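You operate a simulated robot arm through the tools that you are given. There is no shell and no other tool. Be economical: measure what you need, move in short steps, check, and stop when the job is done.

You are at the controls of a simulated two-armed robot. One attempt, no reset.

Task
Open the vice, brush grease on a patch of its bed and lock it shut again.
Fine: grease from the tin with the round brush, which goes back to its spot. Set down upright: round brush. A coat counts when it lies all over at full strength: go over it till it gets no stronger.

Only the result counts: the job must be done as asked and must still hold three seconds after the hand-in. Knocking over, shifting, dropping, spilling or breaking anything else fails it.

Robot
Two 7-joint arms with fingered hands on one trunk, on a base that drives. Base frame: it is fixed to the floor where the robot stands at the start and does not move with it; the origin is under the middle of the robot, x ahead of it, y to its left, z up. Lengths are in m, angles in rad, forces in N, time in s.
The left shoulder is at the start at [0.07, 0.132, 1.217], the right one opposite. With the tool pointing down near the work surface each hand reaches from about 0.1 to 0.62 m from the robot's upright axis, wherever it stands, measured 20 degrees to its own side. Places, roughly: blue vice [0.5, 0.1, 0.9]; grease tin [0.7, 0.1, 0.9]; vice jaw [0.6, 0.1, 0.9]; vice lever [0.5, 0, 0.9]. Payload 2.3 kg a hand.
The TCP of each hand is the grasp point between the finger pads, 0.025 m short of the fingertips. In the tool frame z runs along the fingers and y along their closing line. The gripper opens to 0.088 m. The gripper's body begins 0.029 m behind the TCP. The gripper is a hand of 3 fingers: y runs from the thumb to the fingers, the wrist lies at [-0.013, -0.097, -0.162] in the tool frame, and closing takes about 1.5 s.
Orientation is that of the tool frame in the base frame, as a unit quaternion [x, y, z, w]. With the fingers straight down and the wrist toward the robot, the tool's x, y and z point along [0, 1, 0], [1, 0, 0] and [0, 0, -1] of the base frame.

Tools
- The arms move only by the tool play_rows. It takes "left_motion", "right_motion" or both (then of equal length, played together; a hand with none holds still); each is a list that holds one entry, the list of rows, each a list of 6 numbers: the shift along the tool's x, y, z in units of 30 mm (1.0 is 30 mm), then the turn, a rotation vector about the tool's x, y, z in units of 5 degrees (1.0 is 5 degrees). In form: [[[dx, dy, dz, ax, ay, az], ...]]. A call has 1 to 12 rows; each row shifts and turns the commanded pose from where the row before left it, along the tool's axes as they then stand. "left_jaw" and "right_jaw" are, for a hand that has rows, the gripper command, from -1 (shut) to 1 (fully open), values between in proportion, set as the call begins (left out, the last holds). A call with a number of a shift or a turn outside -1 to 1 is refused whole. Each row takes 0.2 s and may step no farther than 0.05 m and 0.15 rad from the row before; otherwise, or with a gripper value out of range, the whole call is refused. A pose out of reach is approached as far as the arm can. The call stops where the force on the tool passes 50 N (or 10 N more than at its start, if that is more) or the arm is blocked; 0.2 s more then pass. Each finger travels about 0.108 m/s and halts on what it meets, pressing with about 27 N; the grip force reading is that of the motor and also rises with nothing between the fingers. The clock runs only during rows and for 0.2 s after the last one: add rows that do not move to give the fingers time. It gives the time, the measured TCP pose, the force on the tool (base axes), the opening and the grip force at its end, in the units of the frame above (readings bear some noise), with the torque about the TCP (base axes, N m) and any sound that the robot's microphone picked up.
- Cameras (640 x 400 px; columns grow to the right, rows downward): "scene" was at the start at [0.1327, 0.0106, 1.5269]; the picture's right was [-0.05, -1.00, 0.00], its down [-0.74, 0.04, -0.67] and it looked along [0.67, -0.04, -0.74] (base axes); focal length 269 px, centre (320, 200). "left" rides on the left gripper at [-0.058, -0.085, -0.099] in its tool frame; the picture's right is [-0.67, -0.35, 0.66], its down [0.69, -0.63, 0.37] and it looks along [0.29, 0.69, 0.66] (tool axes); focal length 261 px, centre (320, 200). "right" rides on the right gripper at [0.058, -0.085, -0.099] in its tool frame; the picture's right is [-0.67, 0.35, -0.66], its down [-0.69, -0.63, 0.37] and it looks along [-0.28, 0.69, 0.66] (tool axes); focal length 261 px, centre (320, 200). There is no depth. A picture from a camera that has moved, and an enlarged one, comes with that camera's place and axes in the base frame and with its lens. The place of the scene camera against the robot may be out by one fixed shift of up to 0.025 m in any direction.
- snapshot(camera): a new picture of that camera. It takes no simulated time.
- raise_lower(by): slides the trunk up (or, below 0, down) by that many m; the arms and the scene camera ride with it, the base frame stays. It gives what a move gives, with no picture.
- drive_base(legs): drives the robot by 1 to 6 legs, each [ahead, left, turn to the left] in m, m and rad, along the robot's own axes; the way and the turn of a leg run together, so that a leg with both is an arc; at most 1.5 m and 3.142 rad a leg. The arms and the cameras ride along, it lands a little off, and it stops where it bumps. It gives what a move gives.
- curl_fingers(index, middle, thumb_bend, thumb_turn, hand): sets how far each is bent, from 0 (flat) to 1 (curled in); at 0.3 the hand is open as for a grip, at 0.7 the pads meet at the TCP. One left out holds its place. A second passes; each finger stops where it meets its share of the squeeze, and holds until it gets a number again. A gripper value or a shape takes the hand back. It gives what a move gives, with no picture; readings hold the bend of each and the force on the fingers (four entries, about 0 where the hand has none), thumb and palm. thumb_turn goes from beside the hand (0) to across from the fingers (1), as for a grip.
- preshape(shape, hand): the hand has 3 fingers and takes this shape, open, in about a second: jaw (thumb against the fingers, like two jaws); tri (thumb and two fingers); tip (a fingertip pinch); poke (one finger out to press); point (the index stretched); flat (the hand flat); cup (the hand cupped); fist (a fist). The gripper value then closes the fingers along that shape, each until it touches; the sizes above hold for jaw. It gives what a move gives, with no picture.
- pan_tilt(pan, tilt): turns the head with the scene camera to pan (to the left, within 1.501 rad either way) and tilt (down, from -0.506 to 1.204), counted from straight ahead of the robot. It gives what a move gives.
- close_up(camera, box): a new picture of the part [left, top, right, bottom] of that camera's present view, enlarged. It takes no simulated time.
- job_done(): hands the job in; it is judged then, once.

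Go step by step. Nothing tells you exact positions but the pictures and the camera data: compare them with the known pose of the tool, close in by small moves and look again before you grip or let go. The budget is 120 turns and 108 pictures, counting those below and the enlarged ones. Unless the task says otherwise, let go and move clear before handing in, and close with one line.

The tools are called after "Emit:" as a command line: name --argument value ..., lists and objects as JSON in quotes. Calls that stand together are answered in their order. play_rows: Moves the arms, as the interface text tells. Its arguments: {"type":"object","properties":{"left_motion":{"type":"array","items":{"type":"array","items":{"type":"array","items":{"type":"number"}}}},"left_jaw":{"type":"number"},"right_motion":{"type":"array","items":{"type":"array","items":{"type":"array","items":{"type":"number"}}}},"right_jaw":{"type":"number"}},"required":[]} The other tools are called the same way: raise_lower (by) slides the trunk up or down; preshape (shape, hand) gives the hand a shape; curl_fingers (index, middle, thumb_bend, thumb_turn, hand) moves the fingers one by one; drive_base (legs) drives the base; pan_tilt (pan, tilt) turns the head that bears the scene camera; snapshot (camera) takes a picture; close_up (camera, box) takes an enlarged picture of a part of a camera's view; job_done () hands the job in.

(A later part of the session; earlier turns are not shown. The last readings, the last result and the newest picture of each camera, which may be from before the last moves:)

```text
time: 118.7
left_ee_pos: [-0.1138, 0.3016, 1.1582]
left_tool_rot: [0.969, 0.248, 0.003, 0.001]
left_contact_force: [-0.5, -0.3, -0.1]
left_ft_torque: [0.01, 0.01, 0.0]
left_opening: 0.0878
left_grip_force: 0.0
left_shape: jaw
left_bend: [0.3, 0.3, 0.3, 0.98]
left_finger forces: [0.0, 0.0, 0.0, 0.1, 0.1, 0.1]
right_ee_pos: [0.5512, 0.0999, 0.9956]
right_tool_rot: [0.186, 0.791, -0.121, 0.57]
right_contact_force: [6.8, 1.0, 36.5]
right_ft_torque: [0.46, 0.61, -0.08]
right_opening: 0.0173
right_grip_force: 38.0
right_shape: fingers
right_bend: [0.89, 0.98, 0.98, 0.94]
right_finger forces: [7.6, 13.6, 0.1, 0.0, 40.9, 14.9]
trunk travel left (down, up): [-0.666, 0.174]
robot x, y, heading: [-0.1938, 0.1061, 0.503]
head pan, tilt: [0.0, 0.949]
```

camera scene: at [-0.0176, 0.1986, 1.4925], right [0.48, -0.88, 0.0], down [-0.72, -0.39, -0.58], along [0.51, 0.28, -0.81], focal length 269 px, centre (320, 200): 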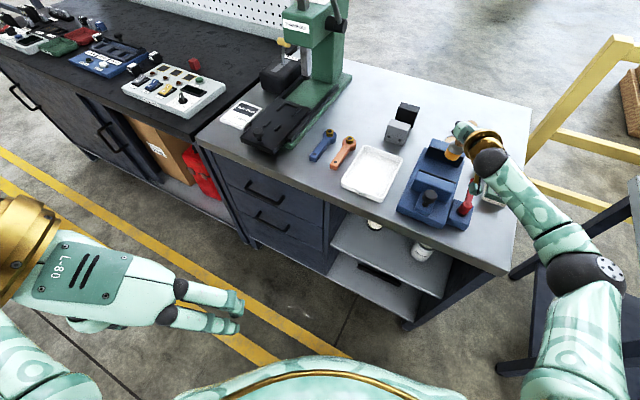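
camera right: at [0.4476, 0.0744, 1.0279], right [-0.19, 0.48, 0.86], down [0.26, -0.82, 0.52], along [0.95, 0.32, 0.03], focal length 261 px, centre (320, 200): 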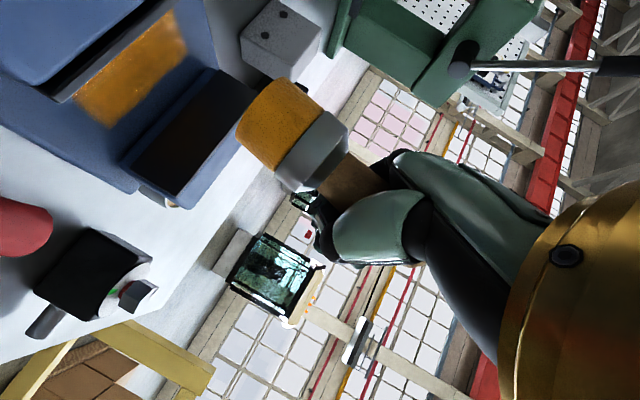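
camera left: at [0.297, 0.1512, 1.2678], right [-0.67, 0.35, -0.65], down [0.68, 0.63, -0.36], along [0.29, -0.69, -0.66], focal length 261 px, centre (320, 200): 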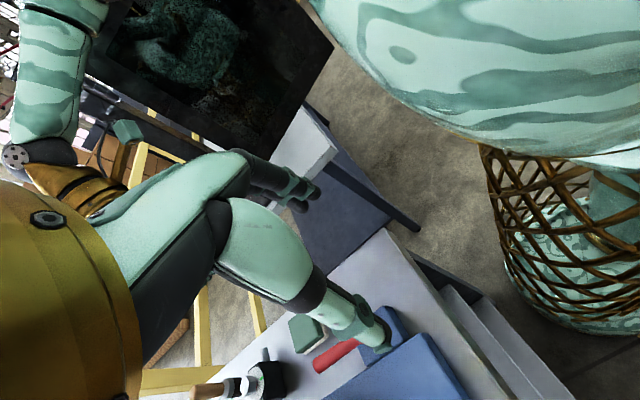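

The arm did not advance and the brush came down on the jaw top. I raise at once and look at how the brush sits.

Emit:
raise_lower --by 0.07

Emit:
snapshot --camera "right"

Emit:
close_up --camera "scene" --box '[390, 90, 510, 190]'

```text
time: 119.8
left_ee_pos: [-0.1026, 0.302, 1.2277]
left_tool_rot: [0.969, 0.248, 0.0, -0.001]
left_contact_force: [0.5, -0.3, 1.1]
left_ft_torque: [0.01, 0.01, 0.01]
left_opening: 0.0875
left_grip_force: 0.0
left_shape: jaw
left_bend: [0.3, 0.3, 0.3, 0.98]
left_finger forces: [0.0, 0.0, 0.0, 0.0, 0.0, 0.1]
right_ee_pos: [0.5575, 0.1001, 1.0526]
right_tool_rot: [0.182, 0.797, -0.125, 0.562]
right_contact_force: [0.3, 0.1, -0.6]
right_ft_torque: [-0.03, -0.06, -0.01]
right_opening: 0.0175
right_grip_force: 13.1
right_shape: fingers
right_bend: [0.89, 0.98, 0.98, 0.93]
right_finger forces: [6.7, 14.8, 0.0, 0.0, 0.1, 6.1]
trunk travel left (down, up): [-0.736, 0.104]
robot x, y, heading: [-0.1965, 0.1007, 0.501]
head pan, tilt: [0.0, 0.949]
```

```text
13 pictures are left
camera right: at [0.4192, 0.0701, 1.0303], right [-0.21, 0.48, 0.85], down [0.25, -0.82, 0.52], along [0.95, 0.32, 0.05], focal length 261 px, centre (320, 200)
```

right: 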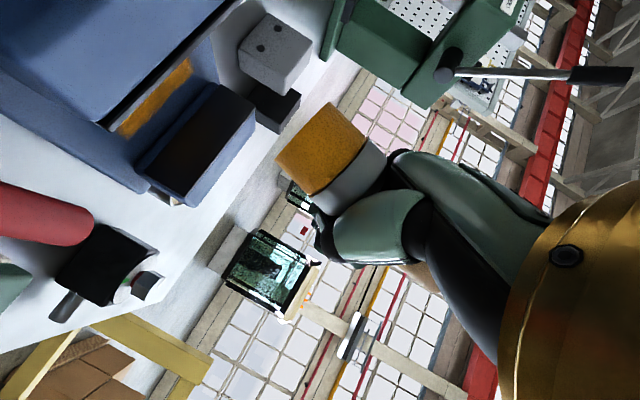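

```text
4.00 times, centred on (450, 140) of scene
camera zoom: at [-0.0837, 0.1789, 1.4791], right [0.48, -0.88, 0.0], down [-0.71, -0.39, -0.58], along [0.51, 0.28, -0.81], focal length 1076 px, centre (-200, 440)
```

zoom: 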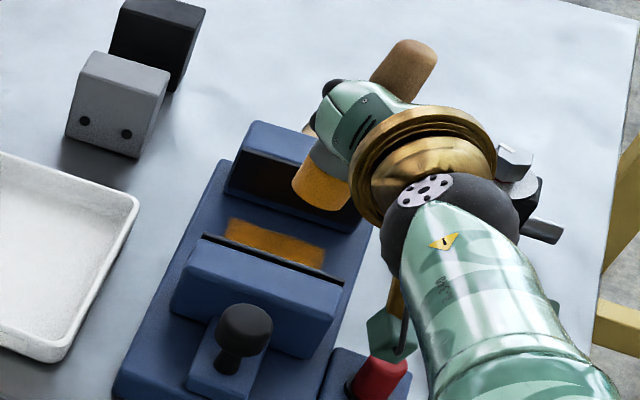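

The brush slid up in the grip (tip now ≈44 mm below TCP) but is still nearly upright. I carry it to a free spot at the front right of the table, to stand it down and regrasp higher.

Emit:
drive_base --legs '[[-0.157, -0.115, 0]]'

Emit:
raise_lower --by -0.115

Emit:
snapshot --camera "right"

```text
time: 121.4
left_ee_pos: [-0.183, 0.1291, 1.2273]
left_tool_rot: [0.968, 0.251, -0.001, 0.001]
left_contact_force: [0.1, -0.3, -0.5]
left_ft_torque: [0.03, 0.03, -0.02]
left_opening: 0.0876
left_grip_force: 0.2
left_shape: jaw
left_bend: [0.3, 0.3, 0.3, 0.98]
left_finger forces: [0.0, 0.0, 0.1, 0.1, 0.0, 0.1]
right_ee_pos: [0.4803, -0.0686, 1.0538]
right_tool_rot: [0.179, 0.797, -0.124, 0.563]
right_contact_force: [-0.7, 0.2, -0.5]
right_ft_torque: [-0.01, -0.04, -0.01]
right_opening: 0.0175
right_grip_force: 13.3
right_shape: fingers
right_bend: [0.89, 0.98, 0.98, 0.93]
right_finger forces: [6.7, 14.7, 0.0, 0.0, 0.0, 6.1]
trunk travel left (down, up): [-0.736, 0.104]
robot x, y, heading: [-0.2739, -0.0725, 0.508]
head pan, tilt: [0.0, 0.949]
```

```text
time: 122.8
left_ee_pos: [-0.1856, 0.1272, 1.1133]
left_tool_rot: [0.968, 0.251, -0.001, 0.0]
left_contact_force: [-0.2, 0.3, 0.6]
left_ft_torque: [-0.03, 0.0, -0.01]
left_opening: 0.0876
left_grip_force: 0.1
left_shape: jaw
left_bend: [0.3, 0.3, 0.3, 0.98]
left_finger forces: [0.0, 0.0, 0.0, 0.1, 0.1, 0.0]
right_ee_pos: [0.4781, -0.072, 0.9394]
right_tool_rot: [0.18, 0.797, -0.122, 0.564]
right_contact_force: [-0.9, 0.5, -0.6]
right_ft_torque: [-0.03, -0.04, 0.02]
right_opening: 0.0176
right_grip_force: 13.8
right_shape: fingers
right_bend: [0.89, 0.98, 0.98, 0.93]
right_finger forces: [6.6, 14.8, 0.0, 0.0, 0.1, 6.1]
trunk travel left (down, up): [-0.621, 0.219]
robot x, y, heading: [-0.2794, -0.0706, 0.508]
head pan, tilt: [0.0, 0.949]
```

```text
11 pictures are left
camera right: at [0.3395, -0.1022, 0.9163], right [-0.21, 0.48, 0.85], down [0.25, -0.82, 0.52], along [0.94, 0.32, 0.05], focal length 261 px, centre (320, 200)
```

right: 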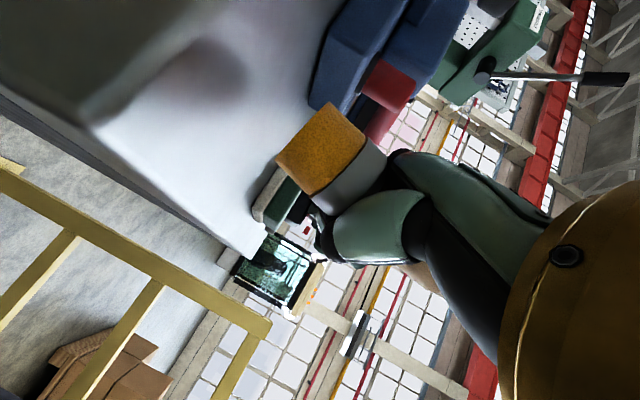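

Emit:
raise_lower --by -0.022

Emit:
raise_lower --by -0.005

```text
time: 123.5
left_ee_pos: [-0.1873, 0.1258, 1.0913]
left_tool_rot: [0.968, 0.251, 0.0, 0.0]
left_contact_force: [0.3, -0.8, -0.3]
left_ft_torque: [0.02, -0.02, 0.02]
left_opening: 0.0876
left_grip_force: 0.0
left_shape: jaw
left_bend: [0.3, 0.3, 0.3, 0.98]
left_finger forces: [0.0, 0.1, 0.1, 0.0, 0.0, 0.1]
right_ee_pos: [0.4759, -0.0713, 0.922]
right_tool_rot: [0.182, 0.795, -0.122, 0.566]
right_contact_force: [1.9, 0.0, 13.5]
right_ft_torque: [0.23, 0.28, -0.1]
right_opening: 0.0176
right_grip_force: 14.5
right_shape: fingers
right_bend: [0.89, 0.98, 0.98, 0.93]
right_finger forces: [7.1, 13.5, 0.0, 0.0, 0.1, 8.8]
trunk travel left (down, up): [-0.599, 0.241]
robot x, y, heading: [-0.2763, -0.0733, 0.505]
head pan, tilt: [0.0, 0.949]
```

```text
time: 124.1
left_ee_pos: [-0.1916, 0.1252, 1.0849]
left_tool_rot: [0.968, 0.251, 0.003, 0.0]
left_contact_force: [-0.8, -0.6, -0.2]
left_ft_torque: [-0.02, 0.02, 0.01]
left_opening: 0.0874
left_grip_force: 0.0
left_shape: jaw
left_bend: [0.3, 0.3, 0.3, 0.98]
left_finger forces: [0.1, 0.0, 0.1, 0.1, 0.0, 0.0]
right_ee_pos: [0.4724, -0.072, 0.9202]
right_tool_rot: [0.182, 0.793, -0.121, 0.568]
right_contact_force: [7.2, 0.4, 28.7]
right_ft_torque: [0.42, 0.45, -0.08]
right_opening: 0.0174
right_grip_force: 17.7
right_shape: fingers
right_bend: [0.89, 0.98, 0.98, 0.93]
right_finger forces: [9.6, 12.7, 0.0, 0.1, 0.0, 13.4]
trunk travel left (down, up): [-0.594, 0.246]
robot x, y, heading: [-0.277, -0.0745, 0.509]
head pan, tilt: [0.0, 0.949]
```

Standing on the table with firm contact. I ease the pressure and open the fingers part-way.

Emit:
raise_lower --by 0.006

Emit:
curl_fingers --hand "right" --index 0.5 --middle 0.5 --thumb_bend 0.5

Emit:
snapshot --camera "right"

```text
time: 124.6
left_ee_pos: [-0.1897, 0.1252, 1.0923]
left_tool_rot: [0.968, 0.252, 0.001, 0.0]
left_contact_force: [-0.1, -1.4, -0.2]
left_ft_torque: [-0.03, -0.02, 0.01]
left_opening: 0.0878
left_grip_force: 0.0
left_shape: jaw
left_bend: [0.3, 0.3, 0.3, 0.98]
left_finger forces: [0.0, 0.0, 0.0, 0.1, 0.1, 0.0]
right_ee_pos: [0.4753, -0.071, 0.9208]
right_tool_rot: [0.18, 0.796, -0.122, 0.565]
right_contact_force: [5.3, 0.0, 16.9]
right_ft_torque: [0.24, 0.21, -0.09]
right_opening: 0.0176
right_grip_force: 15.9
right_shape: fingers
right_bend: [0.89, 0.98, 0.98, 0.93]
right_finger forces: [8.7, 13.3, 0.0, 0.0, 0.1, 10.8]
trunk travel left (down, up): [-0.6, 0.24]
robot x, y, heading: [-0.2721, -0.0712, 0.503]
head pan, tilt: [0.0, 0.949]
```

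```text
time: 125.6
left_ee_pos: [-0.1841, 0.125, 1.0933]
left_tool_rot: [0.968, 0.251, -0.002, -0.001]
left_contact_force: [-0.1, -0.3, 0.4]
left_ft_torque: [0.0, 0.01, -0.05]
left_opening: 0.0876
left_grip_force: 0.0
left_shape: jaw
left_bend: [0.3, 0.3, 0.3, 0.98]
left_finger forces: [0.1, 0.0, 0.1, 0.0, 0.0, 0.1]
right_ee_pos: [0.478, -0.0716, 0.9184]
right_tool_rot: [0.181, 0.797, -0.124, 0.563]
right_contact_force: [0.3, -0.2, -0.6]
right_ft_torque: [0.03, -0.02, 0.01]
right_opening: 0.0409
right_grip_force: 0.0
right_shape: fingers
right_bend: [0.5, 0.5, 0.5, 0.97]
right_finger forces: [0.0, 0.0, 0.0, 0.1, 0.0, 0.1]
trunk travel left (down, up): [-0.6, 0.24]
robot x, y, heading: [-0.2742, -0.0677, 0.506]
head pan, tilt: [0.0, 0.949]
```

```text
10 pictures are left
camera right: at [0.3392, -0.1025, 0.895], right [-0.21, 0.48, 0.85], down [0.25, -0.82, 0.52], along [0.94, 0.32, 0.05], focal length 261 px, centre (320, 200)
```

right: 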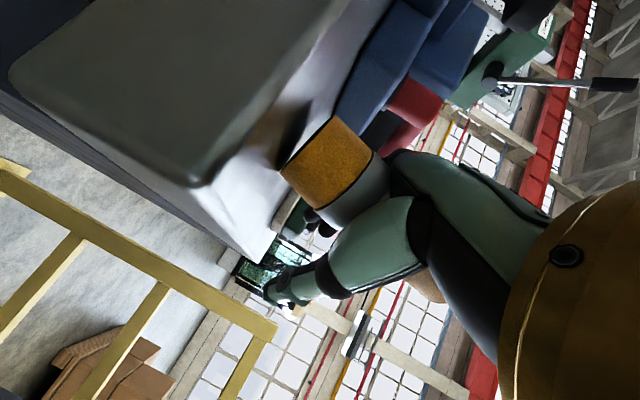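

The brush stands free. I raise the hand 25 mm along the handle and wrap the fingers again.

Emit:
raise_lower --by 0.027

Emit:
curl_fingers --hand "right" --index 1 --middle 1 --thumb_bend 1

Emit:
raise_lower --by 0.05

Emit:
snapshot --camera "right"

```text
time: 126.3
left_ee_pos: [-0.185, 0.1268, 1.1186]
left_tool_rot: [0.968, 0.251, 0.0, 0.0]
left_contact_force: [-0.2, 0.4, -0.6]
left_ft_torque: [-0.01, 0.0, -0.01]
left_opening: 0.0876
left_grip_force: 0.0
left_shape: jaw
left_bend: [0.3, 0.3, 0.3, 0.98]
left_finger forces: [0.0, 0.0, 0.0, 0.0, 0.0, 0.1]
right_ee_pos: [0.4772, -0.0718, 0.9458]
right_tool_rot: [0.18, 0.798, -0.121, 0.563]
right_contact_force: [-0.1, 1.0, -0.2]
right_ft_torque: [0.01, -0.01, 0.0]
right_opening: 0.0409
right_grip_force: 0.2
right_shape: fingers
right_bend: [0.5, 0.5, 0.5, 0.97]
right_finger forces: [0.1, 0.1, 0.0, 0.1, 0.0, 0.1]
trunk travel left (down, up): [-0.627, 0.213]
robot x, y, heading: [-0.2762, -0.0695, 0.504]
head pan, tilt: [0.0, 0.949]
```

```text
time: 127.3
left_ee_pos: [-0.1847, 0.1246, 1.119]
left_tool_rot: [0.968, 0.251, -0.001, -0.001]
left_contact_force: [0.7, -0.1, -0.5]
left_ft_torque: [-0.01, 0.01, -0.03]
left_opening: 0.0873
left_grip_force: 0.0
left_shape: jaw
left_bend: [0.3, 0.3, 0.3, 0.98]
left_finger forces: [0.0, 0.1, 0.0, 0.0, 0.1, 0.1]
right_ee_pos: [0.4786, -0.0719, 0.9453]
right_tool_rot: [0.181, 0.797, -0.122, 0.563]
right_contact_force: [-0.9, -0.4, -0.3]
right_ft_torque: [0.01, -0.04, -0.02]
right_opening: 0.0159
right_grip_force: 9.5
right_shape: fingers
right_bend: [0.9, 0.97, 0.98, 0.92]
right_finger forces: [0.0, 10.0, 0.0, 0.0, 0.1, 9.9]
trunk travel left (down, up): [-0.627, 0.213]
robot x, y, heading: [-0.2754, -0.0717, 0.505]
head pan, tilt: [0.0, 0.949]
```

```text
time: 128.3
left_ee_pos: [-0.1842, 0.1262, 1.1679]
left_tool_rot: [0.968, 0.251, -0.002, 0.0]
left_contact_force: [0.3, 0.9, 0.6]
left_ft_torque: [-0.01, 0.04, -0.03]
left_opening: 0.0875
left_grip_force: 0.1
left_shape: jaw
left_bend: [0.3, 0.3, 0.3, 0.98]
left_finger forces: [0.1, 0.0, 0.1, 0.0, 0.0, 0.0]
right_ee_pos: [0.4781, -0.0715, 0.9941]
right_tool_rot: [0.18, 0.797, -0.122, 0.564]
right_contact_force: [-0.4, 0.2, -0.9]
right_ft_torque: [-0.01, -0.01, 0.02]
right_opening: 0.0163
right_grip_force: 9.6
right_shape: fingers
right_bend: [0.91, 0.97, 0.98, 0.92]
right_finger forces: [0.0, 9.9, 0.0, 0.0, 0.0, 9.9]
trunk travel left (down, up): [-0.677, 0.163]
robot x, y, heading: [-0.2776, -0.0713, 0.508]
head pan, tilt: [0.0, 0.949]
```

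```text
9 pictures are left
camera right: at [0.3398, -0.1021, 0.9721], right [-0.21, 0.48, 0.85], down [0.25, -0.82, 0.52], along [0.94, 0.32, 0.05], focal length 261 px, centre (320, 200)
```

right: 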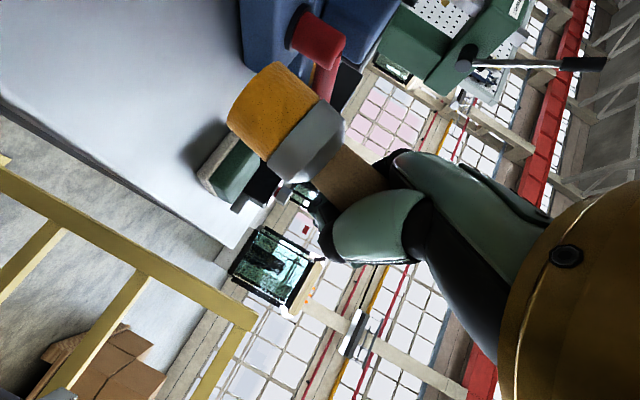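

Regrasped higher, tip 77 mm below TCP. I re-centre the arm in its range, raise, and return over the bed for one good pass.

Emit:
raise_lower --by 0.09

Emit:
play_rows --right_motion '[[[0.113, -0.155, -0.312, 0, 0, 0], [0.113, -0.155, -0.312, 0, 0, 0], [-0.048, -0.302, 0.132, 0, 0, 0], [-0.048, -0.302, 0.132, 0, 0, 0], [-0.048, -0.302, 0.132, 0, 0, 0]]]'

Emit:
drive_base --legs '[[0.213, 0.111, 0]]'

```text
time: 129.5
left_ee_pos: [-0.1847, 0.1261, 1.259]
left_tool_rot: [0.968, 0.251, -0.001, 0.0]
left_contact_force: [-0.6, -0.6, 0.1]
left_ft_torque: [0.03, 0.0, 0.01]
left_opening: 0.0873
left_grip_force: 0.1
left_shape: jaw
left_bend: [0.3, 0.3, 0.3, 0.98]
left_finger forces: [0.0, 0.1, 0.0, 0.0, 0.1, 0.0]
right_ee_pos: [0.4771, -0.0707, 1.0851]
right_tool_rot: [0.18, 0.797, -0.123, 0.563]
right_contact_force: [0.2, -1.0, -0.1]
right_ft_torque: [-0.01, 0.01, -0.02]
right_opening: 0.0162
right_grip_force: 9.9
right_shape: fingers
right_bend: [0.91, 0.97, 0.98, 0.92]
right_finger forces: [0.0, 9.8, 0.1, 0.0, 0.0, 9.9]
trunk travel left (down, up): [-0.767, 0.073]
robot x, y, heading: [-0.2747, -0.0706, 0.506]
head pan, tilt: [0.0, 0.949]
```

```text
time: 130.7
left_ee_pos: [-0.1836, 0.1258, 1.2596]
left_tool_rot: [0.968, 0.251, -0.001, 0.0]
left_contact_force: [-0.7, -0.3, 0.2]
left_ft_torque: [-0.03, -0.01, 0.04]
left_opening: 0.0876
left_grip_force: 0.0
left_shape: jaw
left_bend: [0.3, 0.3, 0.3, 0.98]
left_finger forces: [0.0, 0.0, 0.1, 0.0, 0.0, 0.1]
right_ee_pos: [0.4817, -0.1004, 1.0839]
right_tool_rot: [0.179, 0.798, -0.121, 0.563]
right_contact_force: [-0.3, -0.9, -0.1]
right_ft_torque: [-0.01, -0.03, -0.01]
right_opening: 0.0165
right_grip_force: 10.0
right_shape: fingers
right_bend: [0.91, 0.97, 0.98, 0.92]
right_finger forces: [0.0, 9.9, 0.1, 0.0, 0.1, 9.8]
right hand out of reach, approached as far as the arm can: row 1, 2, 3, 4
trunk travel left (down, up): [-0.767, 0.073]
robot x, y, heading: [-0.2755, -0.0734, 0.503]
head pan, tilt: [0.0, 0.949]
```

```text
time: 132.5
left_ee_pos: [-0.0537, 0.3259, 1.2593]
left_tool_rot: [0.968, 0.252, 0.0, 0.0]
left_contact_force: [-0.2, 0.4, -0.1]
left_ft_torque: [0.02, 0.01, -0.01]
left_opening: 0.0877
left_grip_force: 0.1
left_shape: jaw
left_bend: [0.3, 0.3, 0.3, 0.98]
left_finger forces: [0.0, 0.1, 0.0, 0.0, 0.0, 0.0]
right_ee_pos: [0.6129, 0.1009, 1.0844]
right_tool_rot: [0.18, 0.797, -0.12, 0.563]
right_contact_force: [0.4, -0.7, -0.5]
right_ft_torque: [-0.03, -0.06, 0.03]
right_opening: 0.0164
right_grip_force: 9.7
right_shape: fingers
right_bend: [0.91, 0.97, 0.98, 0.92]
right_finger forces: [0.1, 9.9, 0.1, 0.0, 0.0, 9.8]
trunk travel left (down, up): [-0.767, 0.073]
robot x, y, heading: [-0.1399, 0.1278, 0.505]
head pan, tilt: [0.0, 0.949]
```

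The arm holds at its limit, so I'll stroke with the base instead. First I move over the near edge of the patch.

Emit:
drive_base --legs '[[-0.0486, -0.0074, 0]]'

Emit:
raise_lower --by -0.095

Emit:
close_up --camera "scene" --box '[400, 80, 510, 180]'

```text
time: 133.4
left_ee_pos: [-0.0832, 0.3029, 1.2574]
left_tool_rot: [0.968, 0.253, -0.005, 0.001]
left_contact_force: [0.6, 0.0, -0.7]
left_ft_torque: [0.01, 0.0, 0.0]
left_opening: 0.0872
left_grip_force: 0.1
left_shape: jaw
left_bend: [0.3, 0.3, 0.3, 0.98]
left_finger forces: [0.1, 0.0, 0.0, 0.1, 0.0, 0.0]
right_ee_pos: [0.5826, 0.0776, 1.08]
right_tool_rot: [0.177, 0.798, -0.124, 0.562]
right_contact_force: [-0.2, 0.1, -1.0]
right_ft_torque: [-0.05, -0.01, -0.01]
right_opening: 0.0161
right_grip_force: 10.0
right_shape: fingers
right_bend: [0.91, 0.97, 0.98, 0.92]
right_finger forces: [0.0, 9.9, 0.1, 0.1, 0.0, 9.7]
trunk travel left (down, up): [-0.767, 0.073]
robot x, y, heading: [-0.18, 0.1016, 0.507]
head pan, tilt: [0.0, 0.949]
```

```text
time: 134.7
left_ee_pos: [-0.0915, 0.3001, 1.1639]
left_tool_rot: [0.968, 0.253, 0.0, 0.0]
left_contact_force: [0.5, 0.7, -0.7]
left_ft_torque: [0.03, 0.02, -0.02]
left_opening: 0.0874
left_grip_force: 0.0
left_shape: jaw
left_bend: [0.3, 0.3, 0.3, 0.98]
left_finger forces: [0.1, 0.0, 0.0, 0.1, 0.0, 0.0]
right_ee_pos: [0.5768, 0.0764, 0.9919]
right_tool_rot: [0.18, 0.796, -0.121, 0.566]
right_contact_force: [10.0, 3.6, 17.7]
right_ft_torque: [0.34, 0.58, -0.28]
right_opening: 0.0161
right_grip_force: 13.8
right_shape: fingers
right_bend: [0.91, 0.98, 0.98, 0.92]
right_finger forces: [5.2, 18.2, 0.1, 0.0, 0.0, 4.0]
trunk travel left (down, up): [-0.672, 0.168]
robot x, y, heading: [-0.1765, 0.1003, 0.509]
head pan, tilt: [0.0, 0.949]
```

```text
4.00 times, centred on (455, 130) of scene
camera zoom: at [-0.0714, 0.177, 1.4155], right [0.49, -0.87, 0.0], down [-0.71, -0.4, -0.58], along [0.51, 0.28, -0.81], focal length 1076 px, centre (-220, 480)
```

zoom: 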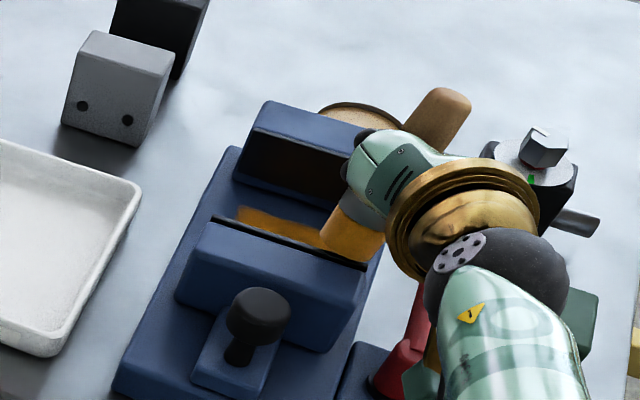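

The tilted brush touched the moving jaw's edge. I raise, shift forward 18 mm and lower again.

Emit:
raise_lower --by 0.035

Emit:
drive_base --legs '[[0.019, -0.006, 0]]'

Emit:
raise_lower --by -0.047

Emit:
raise_lower --by -0.007

```text
time: 135.5
left_ee_pos: [-0.0908, 0.298, 1.1985]
left_tool_rot: [0.968, 0.252, -0.001, 0.0]
left_contact_force: [-0.4, 0.4, 0.3]
left_ft_torque: [0.0, -0.02, -0.03]
left_opening: 0.0879
left_grip_force: 0.0
left_shape: jaw
left_bend: [0.3, 0.3, 0.3, 0.98]
left_finger forces: [0.1, 0.0, 0.1, 0.0, 0.1, 0.0]
right_ee_pos: [0.5768, 0.0746, 1.0245]
right_tool_rot: [0.179, 0.797, -0.122, 0.564]
right_contact_force: [0.7, 0.0, -0.7]
right_ft_torque: [0.0, -0.03, 0.02]
right_opening: 0.0162
right_grip_force: 11.2
right_shape: fingers
right_bend: [0.91, 0.98, 0.98, 0.92]
right_finger forces: [0.0, 17.0, 0.0, 0.0, 0.0, 5.2]
trunk travel left (down, up): [-0.707, 0.133]
robot x, y, heading: [-0.1825, 0.102, 0.507]
head pan, tilt: [0.0, 0.949]
```

```text
time: 136.3
left_ee_pos: [-0.0733, 0.3005, 1.2002]
left_tool_rot: [0.968, 0.252, 0.001, -0.001]
left_contact_force: [-0.3, -0.2, 1.1]
left_ft_torque: [0.0, -0.01, -0.03]
left_opening: 0.0875
left_grip_force: 0.1
left_shape: jaw
left_bend: [0.3, 0.3, 0.3, 0.98]
left_finger forces: [0.1, 0.1, 0.1, 0.1, 0.0, 0.0]
right_ee_pos: [0.594, 0.0756, 1.026]
right_tool_rot: [0.179, 0.796, -0.121, 0.565]
right_contact_force: [0.8, 0.0, -0.5]
right_ft_torque: [-0.03, -0.01, -0.01]
right_opening: 0.0163
right_grip_force: 11.2
right_shape: fingers
right_bend: [0.91, 0.98, 0.98, 0.92]
right_finger forces: [0.1, 17.0, 0.0, 0.2, 0.0, 5.2]
trunk travel left (down, up): [-0.707, 0.133]
robot x, y, heading: [-0.1594, 0.1023, 0.507]
head pan, tilt: [0.0, 0.949]
```

```text
time: 137.2
left_ee_pos: [-0.0708, 0.3032, 1.152]
left_tool_rot: [0.968, 0.252, -0.001, 0.0]
left_contact_force: [0.0, 0.7, 0.2]
left_ft_torque: [0.01, -0.02, 0.01]
left_opening: 0.0878
left_grip_force: 0.1
left_shape: jaw
left_bend: [0.3, 0.3, 0.3, 0.98]
left_finger forces: [0.0, 0.0, 0.1, 0.0, 0.1, 0.1]
right_ee_pos: [0.5968, 0.0778, 0.9764]
right_tool_rot: [0.18, 0.797, -0.122, 0.563]
right_contact_force: [0.4, 0.3, -0.5]
right_ft_torque: [0.0, 0.03, 0.0]
right_opening: 0.0164
right_grip_force: 11.1
right_shape: fingers
right_bend: [0.91, 0.98, 0.98, 0.92]
right_finger forces: [0.0, 17.1, 0.1, 0.0, 0.0, 5.1]
trunk travel left (down, up): [-0.66, 0.18]
robot x, y, heading: [-0.1624, 0.1091, 0.511]
head pan, tilt: [0.0, 0.949]
```

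```text
time: 137.7
left_ee_pos: [-0.0702, 0.3027, 1.145]
left_tool_rot: [0.968, 0.252, -0.001, 0.0]
left_contact_force: [-0.9, 0.5, 0.3]
left_ft_torque: [-0.02, 0.01, -0.06]
left_opening: 0.0878
left_grip_force: 0.0
left_shape: jaw
left_bend: [0.3, 0.3, 0.3, 0.98]
left_finger forces: [0.1, 0.0, 0.1, 0.1, 0.1, 0.1]
right_ee_pos: [0.5965, 0.0788, 0.969]
right_tool_rot: [0.179, 0.797, -0.122, 0.564]
right_contact_force: [-0.3, 0.9, -1.6]
right_ft_torque: [0.0, -0.01, 0.01]
right_opening: 0.0163
right_grip_force: 11.0
right_shape: fingers
right_bend: [0.91, 0.98, 0.98, 0.92]
right_finger forces: [0.1, 17.0, 0.1, 0.0, 0.0, 5.2]
trunk travel left (down, up): [-0.653, 0.187]
robot x, y, heading: [-0.1583, 0.1016, 0.504]
head pan, tilt: [0.0, 0.949]
```

Emit:
raise_lower --by -0.006

Emit:
raise_lower --by -0.004

```text
time: 138.3
left_ee_pos: [-0.071, 0.3029, 1.1389]
left_tool_rot: [0.968, 0.252, -0.001, 0.0]
left_contact_force: [0.9, 0.4, -0.2]
left_ft_torque: [0.01, 0.01, -0.03]
left_opening: 0.0876
left_grip_force: 0.2
left_shape: jaw
left_bend: [0.3, 0.3, 0.3, 0.98]
left_finger forces: [0.0, 0.1, 0.0, 0.0, 0.0, 0.1]
right_ee_pos: [0.5967, 0.0782, 0.964]
right_tool_rot: [0.179, 0.798, -0.122, 0.563]
right_contact_force: [0.4, -0.8, -0.8]
right_ft_torque: [-0.03, -0.01, 0.0]
right_opening: 0.0161
right_grip_force: 11.5
right_shape: fingers
right_bend: [0.91, 0.98, 0.98, 0.92]
right_finger forces: [0.0, 17.0, 0.0, 0.0, 0.0, 5.3]
trunk travel left (down, up): [-0.647, 0.193]
robot x, y, heading: [-0.162, 0.102, 0.507]
head pan, tilt: [0.0, 0.949]
```

```text
time: 138.8
left_ee_pos: [-0.0707, 0.3016, 1.1357]
left_tool_rot: [0.968, 0.252, -0.001, -0.001]
left_contact_force: [-0.3, 0.2, -0.6]
left_ft_torque: [-0.01, 0.03, -0.03]
left_opening: 0.0879
left_grip_force: 0.2
left_shape: jaw
left_bend: [0.3, 0.3, 0.3, 0.98]
left_finger forces: [0.1, 0.0, 0.1, 0.1, 0.1, 0.0]
right_ee_pos: [0.5969, 0.0776, 0.96]
right_tool_rot: [0.179, 0.797, -0.121, 0.563]
right_contact_force: [-0.5, -0.2, -1.1]
right_ft_torque: [-0.01, -0.05, 0.0]
right_opening: 0.0161
right_grip_force: 10.7
right_shape: fingers
right_bend: [0.91, 0.98, 0.98, 0.92]
right_finger forces: [0.1, 16.9, 0.0, 0.0, 0.1, 5.3]
trunk travel left (down, up): [-0.643, 0.197]
robot x, y, heading: [-0.1588, 0.1058, 0.508]
head pan, tilt: [0.0, 0.949]
```

The brush slipped up in the grip again, so this grip can't reach the bed. I raise, go back to the free spot and regrasp.

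Emit:
raise_lower --by 0.1

Emit:
drive_base --legs '[[-0.177, -0.073, 0]]'

Emit:
raise_lower --by -0.12

Emit:
snapshot --camera "right"

```text
time: 140.1
left_ee_pos: [-0.0707, 0.3022, 1.235]
left_tool_rot: [0.968, 0.252, 0.0, -0.001]
left_contact_force: [0.1, -0.5, -0.3]
left_ft_torque: [0.0, 0.02, 0.01]
left_opening: 0.0874
left_grip_force: 0.1
left_shape: jaw
left_bend: [0.3, 0.3, 0.3, 0.98]
left_finger forces: [0.0, 0.1, 0.0, 0.0, 0.1, 0.0]
right_ee_pos: [0.597, 0.0777, 1.0599]
right_tool_rot: [0.18, 0.797, -0.121, 0.564]
right_contact_force: [-0.3, 0.5, -0.6]
right_ft_torque: [-0.05, -0.01, -0.01]
right_opening: 0.016
right_grip_force: 10.9
right_shape: fingers
right_bend: [0.91, 0.98, 0.98, 0.92]
right_finger forces: [0.0, 17.0, 0.1, 0.0, 0.1, 5.2]
trunk travel left (down, up): [-0.743, 0.097]
robot x, y, heading: [-0.1579, 0.1067, 0.506]
head pan, tilt: [0.0, 0.949]
```

```text
time: 141.7
left_ee_pos: [-0.1888, 0.1536, 1.2347]
left_tool_rot: [0.967, 0.255, -0.001, 0.001]
left_contact_force: [-0.1, -0.1, -0.3]
left_ft_torque: [-0.04, 0.0, 0.01]
left_opening: 0.0875
left_grip_force: 0.0
left_shape: jaw
left_bend: [0.3, 0.3, 0.3, 0.98]
left_finger forces: [0.1, 0.0, 0.0, 0.0, 0.0, 0.0]
right_ee_pos: [0.4796, -0.0669, 1.0584]
right_tool_rot: [0.177, 0.798, -0.121, 0.563]
right_contact_force: [0.6, 0.2, -0.5]
right_ft_torque: [-0.02, -0.04, 0.0]
right_opening: 0.0162
right_grip_force: 11.0
right_shape: fingers
right_bend: [0.91, 0.98, 0.98, 0.92]
right_finger forces: [0.1, 17.0, 0.0, 0.1, 0.0, 5.2]
trunk travel left (down, up): [-0.743, 0.097]
robot x, y, heading: [-0.2793, -0.0413, 0.51]
head pan, tilt: [0.0, 0.949]
```

```text
time: 143.2
left_ee_pos: [-0.1903, 0.1522, 1.1143]
left_tool_rot: [0.967, 0.254, 0.0, -0.001]
left_contact_force: [-0.5, -0.3, -0.4]
left_ft_torque: [0.01, 0.03, -0.01]
left_opening: 0.0874
left_grip_force: 0.2
left_shape: jaw
left_bend: [0.3, 0.3, 0.3, 0.98]
left_finger forces: [0.1, 0.1, 0.1, 0.0, 0.0, 0.0]
right_ee_pos: [0.4766, -0.0702, 0.9399]
right_tool_rot: [0.178, 0.797, -0.12, 0.564]
right_contact_force: [0.3, -0.4, -0.2]
right_ft_torque: [-0.02, -0.04, 0.0]
right_opening: 0.0161
right_grip_force: 11.5
right_shape: fingers
right_bend: [0.91, 0.98, 0.98, 0.92]
right_finger forces: [0.0, 16.9, 0.0, 0.1, 0.0, 5.4]
trunk travel left (down, up): [-0.623, 0.217]
robot x, y, heading: [-0.2833, -0.0428, 0.511]
head pan, tilt: [0.0, 0.949]
```

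```text
7 pictures are left
camera right: at [0.3394, -0.1013, 0.9171], right [-0.21, 0.47, 0.85], down [0.26, -0.82, 0.52], along [0.94, 0.33, 0.05], focal length 261 px, centre (320, 200)
```

right: 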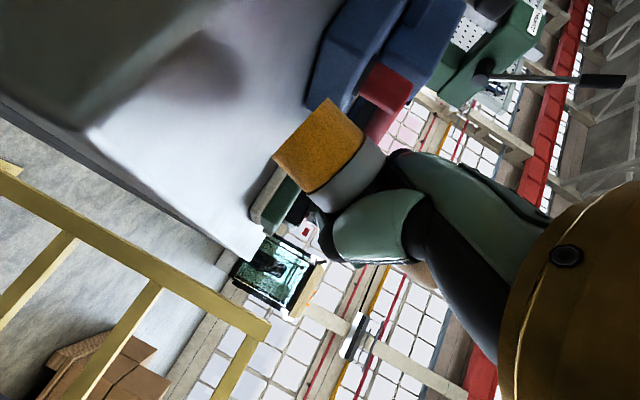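

Emit:
raise_lower --by -0.021

Emit:
curl_fingers --hand "right" --index 0.5 --middle 0.5 --thumb_bend 0.5

Emit:
raise_lower --by 0.028

Emit:
curl_fingers --hand "right" --index 1 --middle 1 --thumb_bend 1

```text
time: 143.9
left_ee_pos: [-0.1939, 0.153, 1.0941]
left_tool_rot: [0.967, 0.254, 0.0, 0.0]
left_contact_force: [0.3, -0.3, 0.1]
left_ft_torque: [0.02, 0.02, -0.02]
left_opening: 0.0873
left_grip_force: 0.1
left_shape: jaw
left_bend: [0.3, 0.3, 0.3, 0.98]
left_finger forces: [0.2, 0.0, 0.0, 0.0, 0.1, 0.0]
right_ee_pos: [0.4746, -0.0693, 0.9234]
right_tool_rot: [0.178, 0.796, -0.119, 0.566]
right_contact_force: [0.1, -0.3, 12.1]
right_ft_torque: [0.27, 0.26, 0.05]
right_opening: 0.0161
right_grip_force: 12.2
right_shape: fingers
right_bend: [0.91, 0.98, 0.98, 0.92]
right_finger forces: [0.1, 16.0, 0.1, 0.1, 0.0, 7.3]
trunk travel left (down, up): [-0.602, 0.238]
robot x, y, heading: [-0.2798, -0.0478, 0.515]
head pan, tilt: [0.0, 0.949]
```

```text
time: 144.9
left_ee_pos: [-0.1913, 0.1522, 1.0938]
left_tool_rot: [0.967, 0.254, -0.001, 0.001]
left_contact_force: [0.2, 0.4, 0.0]
left_ft_torque: [0.0, 0.0, -0.04]
left_opening: 0.0876
left_grip_force: 0.0
left_shape: jaw
left_bend: [0.3, 0.3, 0.3, 0.98]
left_finger forces: [0.0, 0.1, 0.0, 0.0, 0.0, 0.1]
right_ee_pos: [0.4769, -0.0705, 0.9187]
right_tool_rot: [0.178, 0.798, -0.121, 0.564]
right_contact_force: [-0.7, 1.0, 1.3]
right_ft_torque: [0.0, 0.02, -0.02]
right_opening: 0.0408
right_grip_force: 0.4
right_shape: fingers
right_bend: [0.5, 0.5, 0.5, 0.97]
right_finger forces: [0.4, 0.1, 0.1, 0.1, 0.0, 0.9]
trunk travel left (down, up): [-0.602, 0.238]
robot x, y, heading: [-0.2795, -0.0478, 0.516]
head pan, tilt: [0.0, 0.949]
```

```text
time: 145.6
left_ee_pos: [-0.1909, 0.1529, 1.122]
left_tool_rot: [0.967, 0.255, -0.001, -0.001]
left_contact_force: [-0.2, 0.1, -0.2]
left_ft_torque: [-0.02, 0.01, 0.02]
left_opening: 0.0874
left_grip_force: 0.0
left_shape: jaw
left_bend: [0.3, 0.3, 0.3, 0.98]
left_finger forces: [0.0, 0.0, 0.0, 0.1, 0.0, 0.0]
right_ee_pos: [0.4786, -0.0689, 0.9475]
right_tool_rot: [0.178, 0.797, -0.121, 0.564]
right_contact_force: [-0.3, 0.0, 1.1]
right_ft_torque: [0.02, 0.01, -0.03]
right_opening: 0.0411
right_grip_force: 0.2
right_shape: fingers
right_bend: [0.5, 0.5, 0.5, 0.97]
right_finger forces: [0.0, 0.1, 0.0, 0.1, 0.0, 0.1]
trunk travel left (down, up): [-0.63, 0.21]
robot x, y, heading: [-0.2796, -0.0467, 0.508]
head pan, tilt: [0.0, 0.949]
```

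```text
time: 146.6
left_ee_pos: [-0.1913, 0.1515, 1.1226]
left_tool_rot: [0.967, 0.255, -0.001, 0.0]
left_contact_force: [-0.9, -0.3, -0.1]
left_ft_torque: [0.03, 0.02, 0.01]
left_opening: 0.0878
left_grip_force: 0.0
left_shape: jaw
left_bend: [0.3, 0.3, 0.3, 0.98]
left_finger forces: [0.0, 0.0, 0.0, 0.0, 0.1, 0.1]
right_ee_pos: [0.4763, -0.0696, 0.9471]
right_tool_rot: [0.178, 0.797, -0.121, 0.564]
right_contact_force: [0.4, -0.4, -0.9]
right_ft_torque: [0.0, -0.02, 0.02]
right_opening: 0.0156
right_grip_force: 11.0
right_shape: fingers
right_bend: [0.9, 0.97, 0.98, 0.92]
right_finger forces: [0.0, 10.3, 0.0, 0.1, 0.3, 11.1]
trunk travel left (down, up): [-0.63, 0.21]
robot x, y, heading: [-0.2823, -0.0444, 0.51]
head pan, tilt: [0.0, 0.949]
```

Regrasped. I return over the bed, well clear of the moving jaw, for a strengthening pass.

Emit:
raise_lower --by 0.12

Emit:
drive_base --legs '[[0.191, 0.082, 0]]'

Emit:
close_up --camera "scene" --box '[400, 90, 510, 190]'

```text
time: 148.1
left_ee_pos: [-0.1902, 0.1525, 1.2416]
left_tool_rot: [0.967, 0.254, -0.001, -0.001]
left_contact_force: [0.9, -0.2, -0.7]
left_ft_torque: [0.0, -0.02, 0.0]
left_opening: 0.0873
left_grip_force: 0.0
left_shape: jaw
left_bend: [0.3, 0.3, 0.3, 0.98]
left_finger forces: [0.1, 0.0, 0.0, 0.0, 0.1, 0.0]
right_ee_pos: [0.4773, -0.0694, 1.0667]
right_tool_rot: [0.178, 0.797, -0.12, 0.564]
right_contact_force: [0.1, -0.2, -1.2]
right_ft_torque: [-0.02, -0.01, -0.01]
right_opening: 0.0161
right_grip_force: 10.7
right_shape: fingers
right_bend: [0.91, 0.97, 0.98, 0.92]
right_finger forces: [0.0, 10.1, 0.0, 0.0, 0.4, 11.4]
trunk travel left (down, up): [-0.75, 0.09]
robot x, y, heading: [-0.2829, -0.0476, 0.51]
head pan, tilt: [0.0, 0.949]
```

```text
time: 149.7
left_ee_pos: [-0.0688, 0.3099, 1.2423]
left_tool_rot: [0.967, 0.253, 0.001, -0.001]
left_contact_force: [-0.5, -0.2, 0.2]
left_ft_torque: [0.02, 0.0, -0.02]
left_opening: 0.0875
left_grip_force: 0.1
left_shape: jaw
left_bend: [0.3, 0.3, 0.3, 0.98]
left_finger forces: [0.1, 0.0, 0.1, 0.0, 0.0, 0.0]
right_ee_pos: [0.6004, 0.0887, 1.068]
right_tool_rot: [0.178, 0.797, -0.119, 0.564]
right_contact_force: [0.1, 0.0, -0.4]
right_ft_torque: [-0.01, -0.06, -0.01]
right_opening: 0.0162
right_grip_force: 11.1
right_shape: fingers
right_bend: [0.91, 0.97, 0.98, 0.92]
right_finger forces: [0.1, 10.3, 0.0, 0.0, 0.2, 11.3]
trunk travel left (down, up): [-0.75, 0.09]
robot x, y, heading: [-0.1538, 0.1164, 0.516]
head pan, tilt: [0.0, 0.949]
```

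```text
4.00 times, centred on (455, 140) of scene
camera zoom: at [-0.0478, 0.1874, 1.4935], right [0.49, -0.87, 0.0], down [-0.71, -0.4, -0.58], along [0.51, 0.29, -0.81], focal length 1076 px, centre (-220, 440)
```

zoom: 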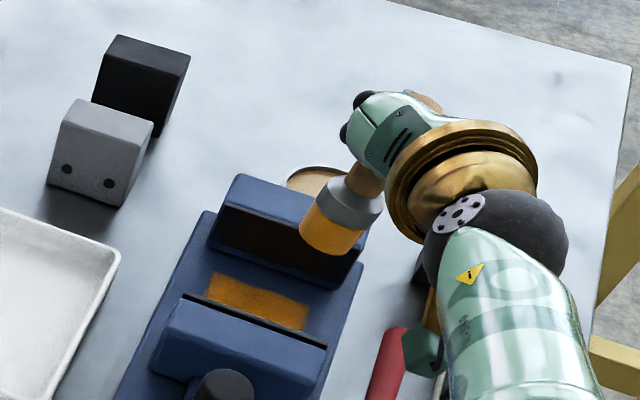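

Emit:
raise_lower --by -0.09

Emit:
raise_lower --by -0.006

```text
time: 151.0
left_ee_pos: [-0.0672, 0.3122, 1.1529]
left_tool_rot: [0.967, 0.253, -0.001, -0.001]
left_contact_force: [-0.5, -0.8, -0.2]
left_ft_torque: [0.01, -0.02, 0.01]
left_opening: 0.0876
left_grip_force: 0.0
left_shape: jaw
left_bend: [0.3, 0.3, 0.3, 0.98]
left_finger forces: [0.0, 0.0, 0.1, 0.1, 0.0, 0.0]
right_ee_pos: [0.6014, 0.0906, 0.9772]
right_tool_rot: [0.178, 0.797, -0.12, 0.564]
right_contact_force: [-0.7, 0.0, -1.1]
right_ft_torque: [0.0, -0.03, -0.05]
right_opening: 0.0163
right_grip_force: 11.0
right_shape: fingers
right_bend: [0.91, 0.97, 0.98, 0.92]
right_finger forces: [0.1, 10.2, 0.1, 0.1, 0.3, 11.4]
trunk travel left (down, up): [-0.66, 0.18]
robot x, y, heading: [-0.1544, 0.1163, 0.512]
head pan, tilt: [0.0, 0.949]
```

```text
time: 151.5
left_ee_pos: [-0.0695, 0.3123, 1.1473]
left_tool_rot: [0.967, 0.254, 0.0, 0.0]
left_contact_force: [0.4, -0.6, -0.1]
left_ft_torque: [0.01, 0.02, 0.02]
left_opening: 0.0875
left_grip_force: 0.0
left_shape: jaw
left_bend: [0.3, 0.3, 0.3, 0.98]
left_finger forces: [0.0, 0.1, 0.0, 0.0, 0.1, 0.0]
right_ee_pos: [0.599, 0.0903, 0.9738]
right_tool_rot: [0.178, 0.797, -0.12, 0.565]
right_contact_force: [0.3, 0.0, 8.1]
right_ft_torque: [0.09, 0.25, 0.01]
right_opening: 0.016
right_grip_force: 11.7
right_shape: fingers
right_bend: [0.91, 0.97, 0.98, 0.92]
right_finger forces: [0.0, 10.2, 0.0, 0.0, 0.2, 13.3]
trunk travel left (down, up): [-0.654, 0.186]
robot x, y, heading: [-0.1573, 0.1136, 0.513]
head pan, tilt: [0.0, 0.949]
```

Contact at 8 N; now I stroke over the patch with small base moves.

Emit:
drive_base --legs '[[-0.0098, -0.0174, 0], [0.0246, 0.0436, 0], [-0.0105, 0.0059, 0], [-0.0246, -0.0436, 0], [0.0209, -0.0118, 0], [0.0246, 0.0436, 0]]'

```text
time: 154.6
left_ee_pos: [-0.0583, 0.3407, 1.147]
left_tool_rot: [0.967, 0.256, 0.001, -0.001]
left_contact_force: [0.3, 0.8, 0.7]
left_ft_torque: [0.0, 0.02, 0.0]
left_opening: 0.0877
left_grip_force: 0.0
left_shape: jaw
left_bend: [0.3, 0.3, 0.3, 0.98]
left_finger forces: [0.0, 0.1, 0.0, 0.1, 0.0, 0.1]
right_ee_pos: [0.6107, 0.1228, 0.9726]
right_tool_rot: [0.177, 0.798, -0.118, 0.564]
right_contact_force: [0.1, 1.4, 4.1]
right_ft_torque: [0.21, 0.15, -0.08]
right_opening: 0.0161
right_grip_force: 11.1
right_shape: fingers
right_bend: [0.91, 0.97, 0.98, 0.92]
right_finger forces: [0.1, 11.0, 0.0, 0.0, 0.0, 11.7]
trunk travel left (down, up): [-0.654, 0.186]
robot x, y, heading: [-0.146, 0.1423, 0.511]
head pan, tilt: [0.0, 0.949]
```

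Emit:
drive_base --legs '[[-0.0246, -0.0436, 0], [-0.0113, 0.0064, 0], [0.0246, 0.0436, 0], [-0.0113, 0.0064, 0], [-0.0246, -0.0436, 0], [0.0246, 0.0436, 0]]'

Emit:
drive_base --legs '[[0.0113, -0.0064, 0], [-0.0246, -0.0436, 0], [0.0113, -0.0064, 0], [0.0246, 0.0436, 0], [-0.0113, 0.0064, 0], [-0.012, -0.022, 0]]'

```text
time: 157.9
left_ee_pos: [-0.0833, 0.3382, 1.1461]
left_tool_rot: [0.967, 0.255, 0.0, 0.0]
left_contact_force: [-0.5, 0.5, -0.1]
left_ft_torque: [0.01, 0.02, 0.03]
left_opening: 0.0876
left_grip_force: 0.0
left_shape: jaw
left_bend: [0.3, 0.3, 0.3, 0.98]
left_finger forces: [0.0, 0.1, 0.1, 0.0, 0.0, 0.1]
right_ee_pos: [0.5855, 0.1164, 0.9723]
right_tool_rot: [0.179, 0.798, -0.119, 0.564]
right_contact_force: [0.6, 1.1, 3.4]
right_ft_torque: [0.1, 0.08, -0.04]
right_opening: 0.0164
right_grip_force: 10.7
right_shape: fingers
right_bend: [0.91, 0.97, 0.98, 0.92]
right_finger forces: [0.0, 11.5, 0.1, 0.1, 0.0, 9.9]
trunk travel left (down, up): [-0.654, 0.186]
robot x, y, heading: [-0.1698, 0.1431, 0.51]
head pan, tilt: [0.0, 0.949]
```

```text
time: 160.8
left_ee_pos: [-0.0701, 0.3176, 1.1451]
left_tool_rot: [0.967, 0.254, 0.0, 0.002]
left_contact_force: [0.2, 0.7, -0.4]
left_ft_torque: [-0.02, 0.04, -0.05]
left_opening: 0.0877
left_grip_force: 0.0
left_shape: jaw
left_bend: [0.3, 0.3, 0.3, 0.98]
left_finger forces: [0.1, 0.0, 0.1, 0.0, 0.1, 0.0]
right_ee_pos: [0.5999, 0.0944, 0.9714]
right_tool_rot: [0.177, 0.797, -0.121, 0.565]
right_contact_force: [0.8, -0.8, 1.7]
right_ft_torque: [-0.04, 0.02, 0.02]
right_opening: 0.0164
right_grip_force: 10.0
right_shape: fingers
right_bend: [0.91, 0.98, 0.98, 0.92]
right_finger forces: [0.1, 11.3, 0.1, 0.1, 0.0, 9.1]
trunk travel left (down, up): [-0.654, 0.186]
robot x, y, heading: [-0.1572, 0.1162, 0.512]
head pan, tilt: [0.0, 0.949]
```

Emit:
raise_lower --by -0.003

Emit:
drive_base --legs '[[-0.024, -0.003, 0], [0.0221, 0.0392, 0], [-0.0221, -0.0392, 0], [0.0113, -0.0064, 0], [0.0221, 0.0392, 0], [-0.012, -0.022, 0]]'

Emit:
raise_lower --by 0.11

```text
time: 161.3
left_ee_pos: [-0.0717, 0.3154, 1.1433]
left_tool_rot: [0.967, 0.254, 0.0, 0.0]
left_contact_force: [-0.2, -0.2, 0.5]
left_ft_torque: [0.02, 0.0, 0.02]
left_opening: 0.0876
left_grip_force: 0.0
left_shape: jaw
left_bend: [0.3, 0.3, 0.3, 0.98]
left_finger forces: [0.1, 0.1, 0.0, 0.0, 0.1, 0.0]
right_ee_pos: [0.5969, 0.0932, 0.9702]
right_tool_rot: [0.178, 0.796, -0.12, 0.566]
right_contact_force: [0.4, 0.4, 8.9]
right_ft_torque: [0.17, 0.26, -0.05]
right_opening: 0.0163
right_grip_force: 10.2
right_shape: fingers
right_bend: [0.91, 0.98, 0.98, 0.92]
right_finger forces: [0.1, 11.0, 0.0, 0.1, 0.0, 10.2]
trunk travel left (down, up): [-0.651, 0.189]
robot x, y, heading: [-0.1589, 0.1178, 0.511]
head pan, tilt: [0.0, 0.949]
```

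```text
time: 163.4
left_ee_pos: [-0.0898, 0.2959, 1.1436]
left_tool_rot: [0.967, 0.254, -0.001, -0.001]
left_contact_force: [0.5, -0.1, -0.1]
left_ft_torque: [-0.02, 0.01, -0.04]
left_opening: 0.0874
left_grip_force: 0.1
left_shape: jaw
left_bend: [0.3, 0.3, 0.3, 0.98]
left_finger forces: [0.0, 0.0, 0.0, 0.0, 0.0, 0.0]
right_ee_pos: [0.5792, 0.0755, 0.9702]
right_tool_rot: [0.179, 0.796, -0.118, 0.565]
right_contact_force: [1.0, 0.1, 3.9]
right_ft_torque: [0.05, 0.08, -0.01]
right_opening: 0.0166
right_grip_force: 10.1
right_shape: fingers
right_bend: [0.91, 0.98, 0.98, 0.92]
right_finger forces: [0.0, 11.8, 0.1, 0.1, 0.0, 8.3]
trunk travel left (down, up): [-0.651, 0.189]
robot x, y, heading: [-0.1798, 0.1, 0.512]
head pan, tilt: [0.0, 0.949]
stopped in leg 4: the robot was blocked; the commanded pose is now the measured one
```

```text
time: 164.8
left_ee_pos: [-0.0879, 0.2969, 1.2521]
left_tool_rot: [0.967, 0.254, -0.001, 0.0]
left_contact_force: [-0.2, -0.2, 0.2]
left_ft_torque: [0.03, 0.05, 0.02]
left_opening: 0.0876
left_grip_force: 0.0
left_shape: jaw
left_bend: [0.3, 0.3, 0.3, 0.98]
left_finger forces: [0.0, 0.0, 0.1, 0.1, 0.0, 0.0]
right_ee_pos: [0.58, 0.0747, 1.0786]
right_tool_rot: [0.178, 0.798, -0.12, 0.564]
right_contact_force: [0.1, 0.3, -0.3]
right_ft_torque: [-0.02, -0.07, -0.01]
right_opening: 0.0164
right_grip_force: 9.7
right_shape: fingers
right_bend: [0.91, 0.98, 0.98, 0.92]
right_finger forces: [0.1, 12.1, 0.0, 0.0, 0.0, 7.6]
trunk travel left (down, up): [-0.761, 0.079]
robot x, y, heading: [-0.177, 0.0997, 0.519]
head pan, tilt: [0.0, 0.949]
```

The near line is done too. Now I bring the brush back to its spot near (0.824, -0.038).

Emit:
drive_base --legs '[[0.139, -0.256, 0]]'

Emit:
raise_lower --by -0.07

Emit:
snapshot --camera "right"

Emit:
snapshot --camera "scene"

```text
time: 166.8
left_ee_pos: [0.1599, 0.1392, 1.2527]
left_tool_rot: [0.968, 0.251, 0.0, 0.001]
left_contact_force: [-0.1, 0.8, -1.0]
left_ft_torque: [-0.02, -0.01, 0.04]
left_opening: 0.0879
left_grip_force: 0.0
left_shape: jaw
left_bend: [0.3, 0.3, 0.3, 0.98]
left_finger forces: [0.0, 0.0, 0.0, 0.1, 0.1, 0.1]
right_ee_pos: [0.828, -0.0885, 1.0806]
right_tool_rot: [0.181, 0.796, -0.121, 0.565]
right_contact_force: [0.0, -0.3, -0.2]
right_ft_torque: [-0.04, -0.02, 0.02]
right_opening: 0.0164
right_grip_force: 10.1
right_shape: fingers
right_bend: [0.91, 0.98, 0.98, 0.92]
right_finger forces: [0.0, 12.1, 0.0, 0.0, 0.0, 7.6]
trunk travel left (down, up): [-0.761, 0.079]
robot x, y, heading: [0.0719, -0.0567, 0.498]
head pan, tilt: [0.0, 0.949]
```

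```text
time: 167.9
left_ee_pos: [0.1634, 0.1383, 1.1827]
left_tool_rot: [0.968, 0.251, -0.002, -0.001]
left_contact_force: [-0.2, 0.6, -0.4]
left_ft_torque: [-0.02, 0.0, 0.0]
left_opening: 0.0879
left_grip_force: 0.0
left_shape: jaw
left_bend: [0.3, 0.3, 0.3, 0.98]
left_finger forces: [0.0, 0.1, 0.0, 0.1, 0.0, 0.1]
right_ee_pos: [0.8293, -0.0893, 1.0093]
right_tool_rot: [0.182, 0.797, -0.122, 0.563]
right_contact_force: [-0.1, 0.1, -1.6]
right_ft_torque: [-0.01, -0.05, 0.0]
right_opening: 0.0165
right_grip_force: 9.6
right_shape: fingers
right_bend: [0.91, 0.98, 0.98, 0.92]
right_finger forces: [0.1, 12.2, 0.1, 0.0, 0.1, 7.6]
trunk travel left (down, up): [-0.691, 0.149]
robot x, y, heading: [0.07, -0.0608, 0.51]
head pan, tilt: [0.0, 0.949]
```

```text
5 pictures are left
camera right: at [0.6912, -0.1195, 0.9859], right [-0.21, 0.47, 0.85], down [0.25, -0.82, 0.52], along [0.95, 0.32, 0.05], focal length 261 px, centre (320, 200)
```

right: 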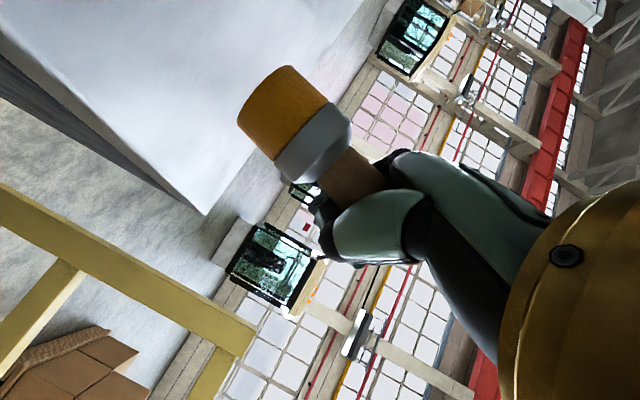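

```text
4 pictures are left
camera scene: at [0.1831, 0.0152, 1.4342], right [0.48, -0.88, 0.0], down [-0.71, -0.39, -0.58], along [0.51, 0.28, -0.81], focal length 269 px, centre (320, 200)
```

scene: 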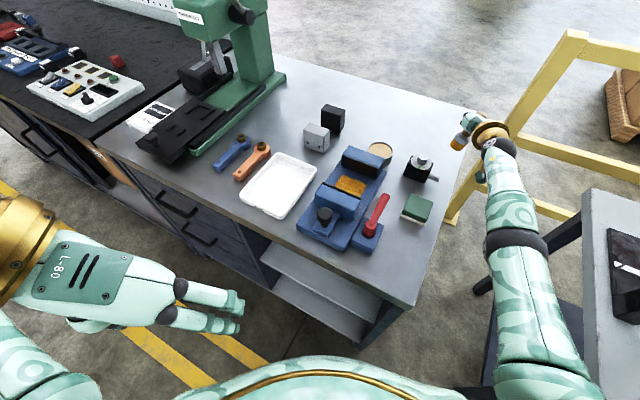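

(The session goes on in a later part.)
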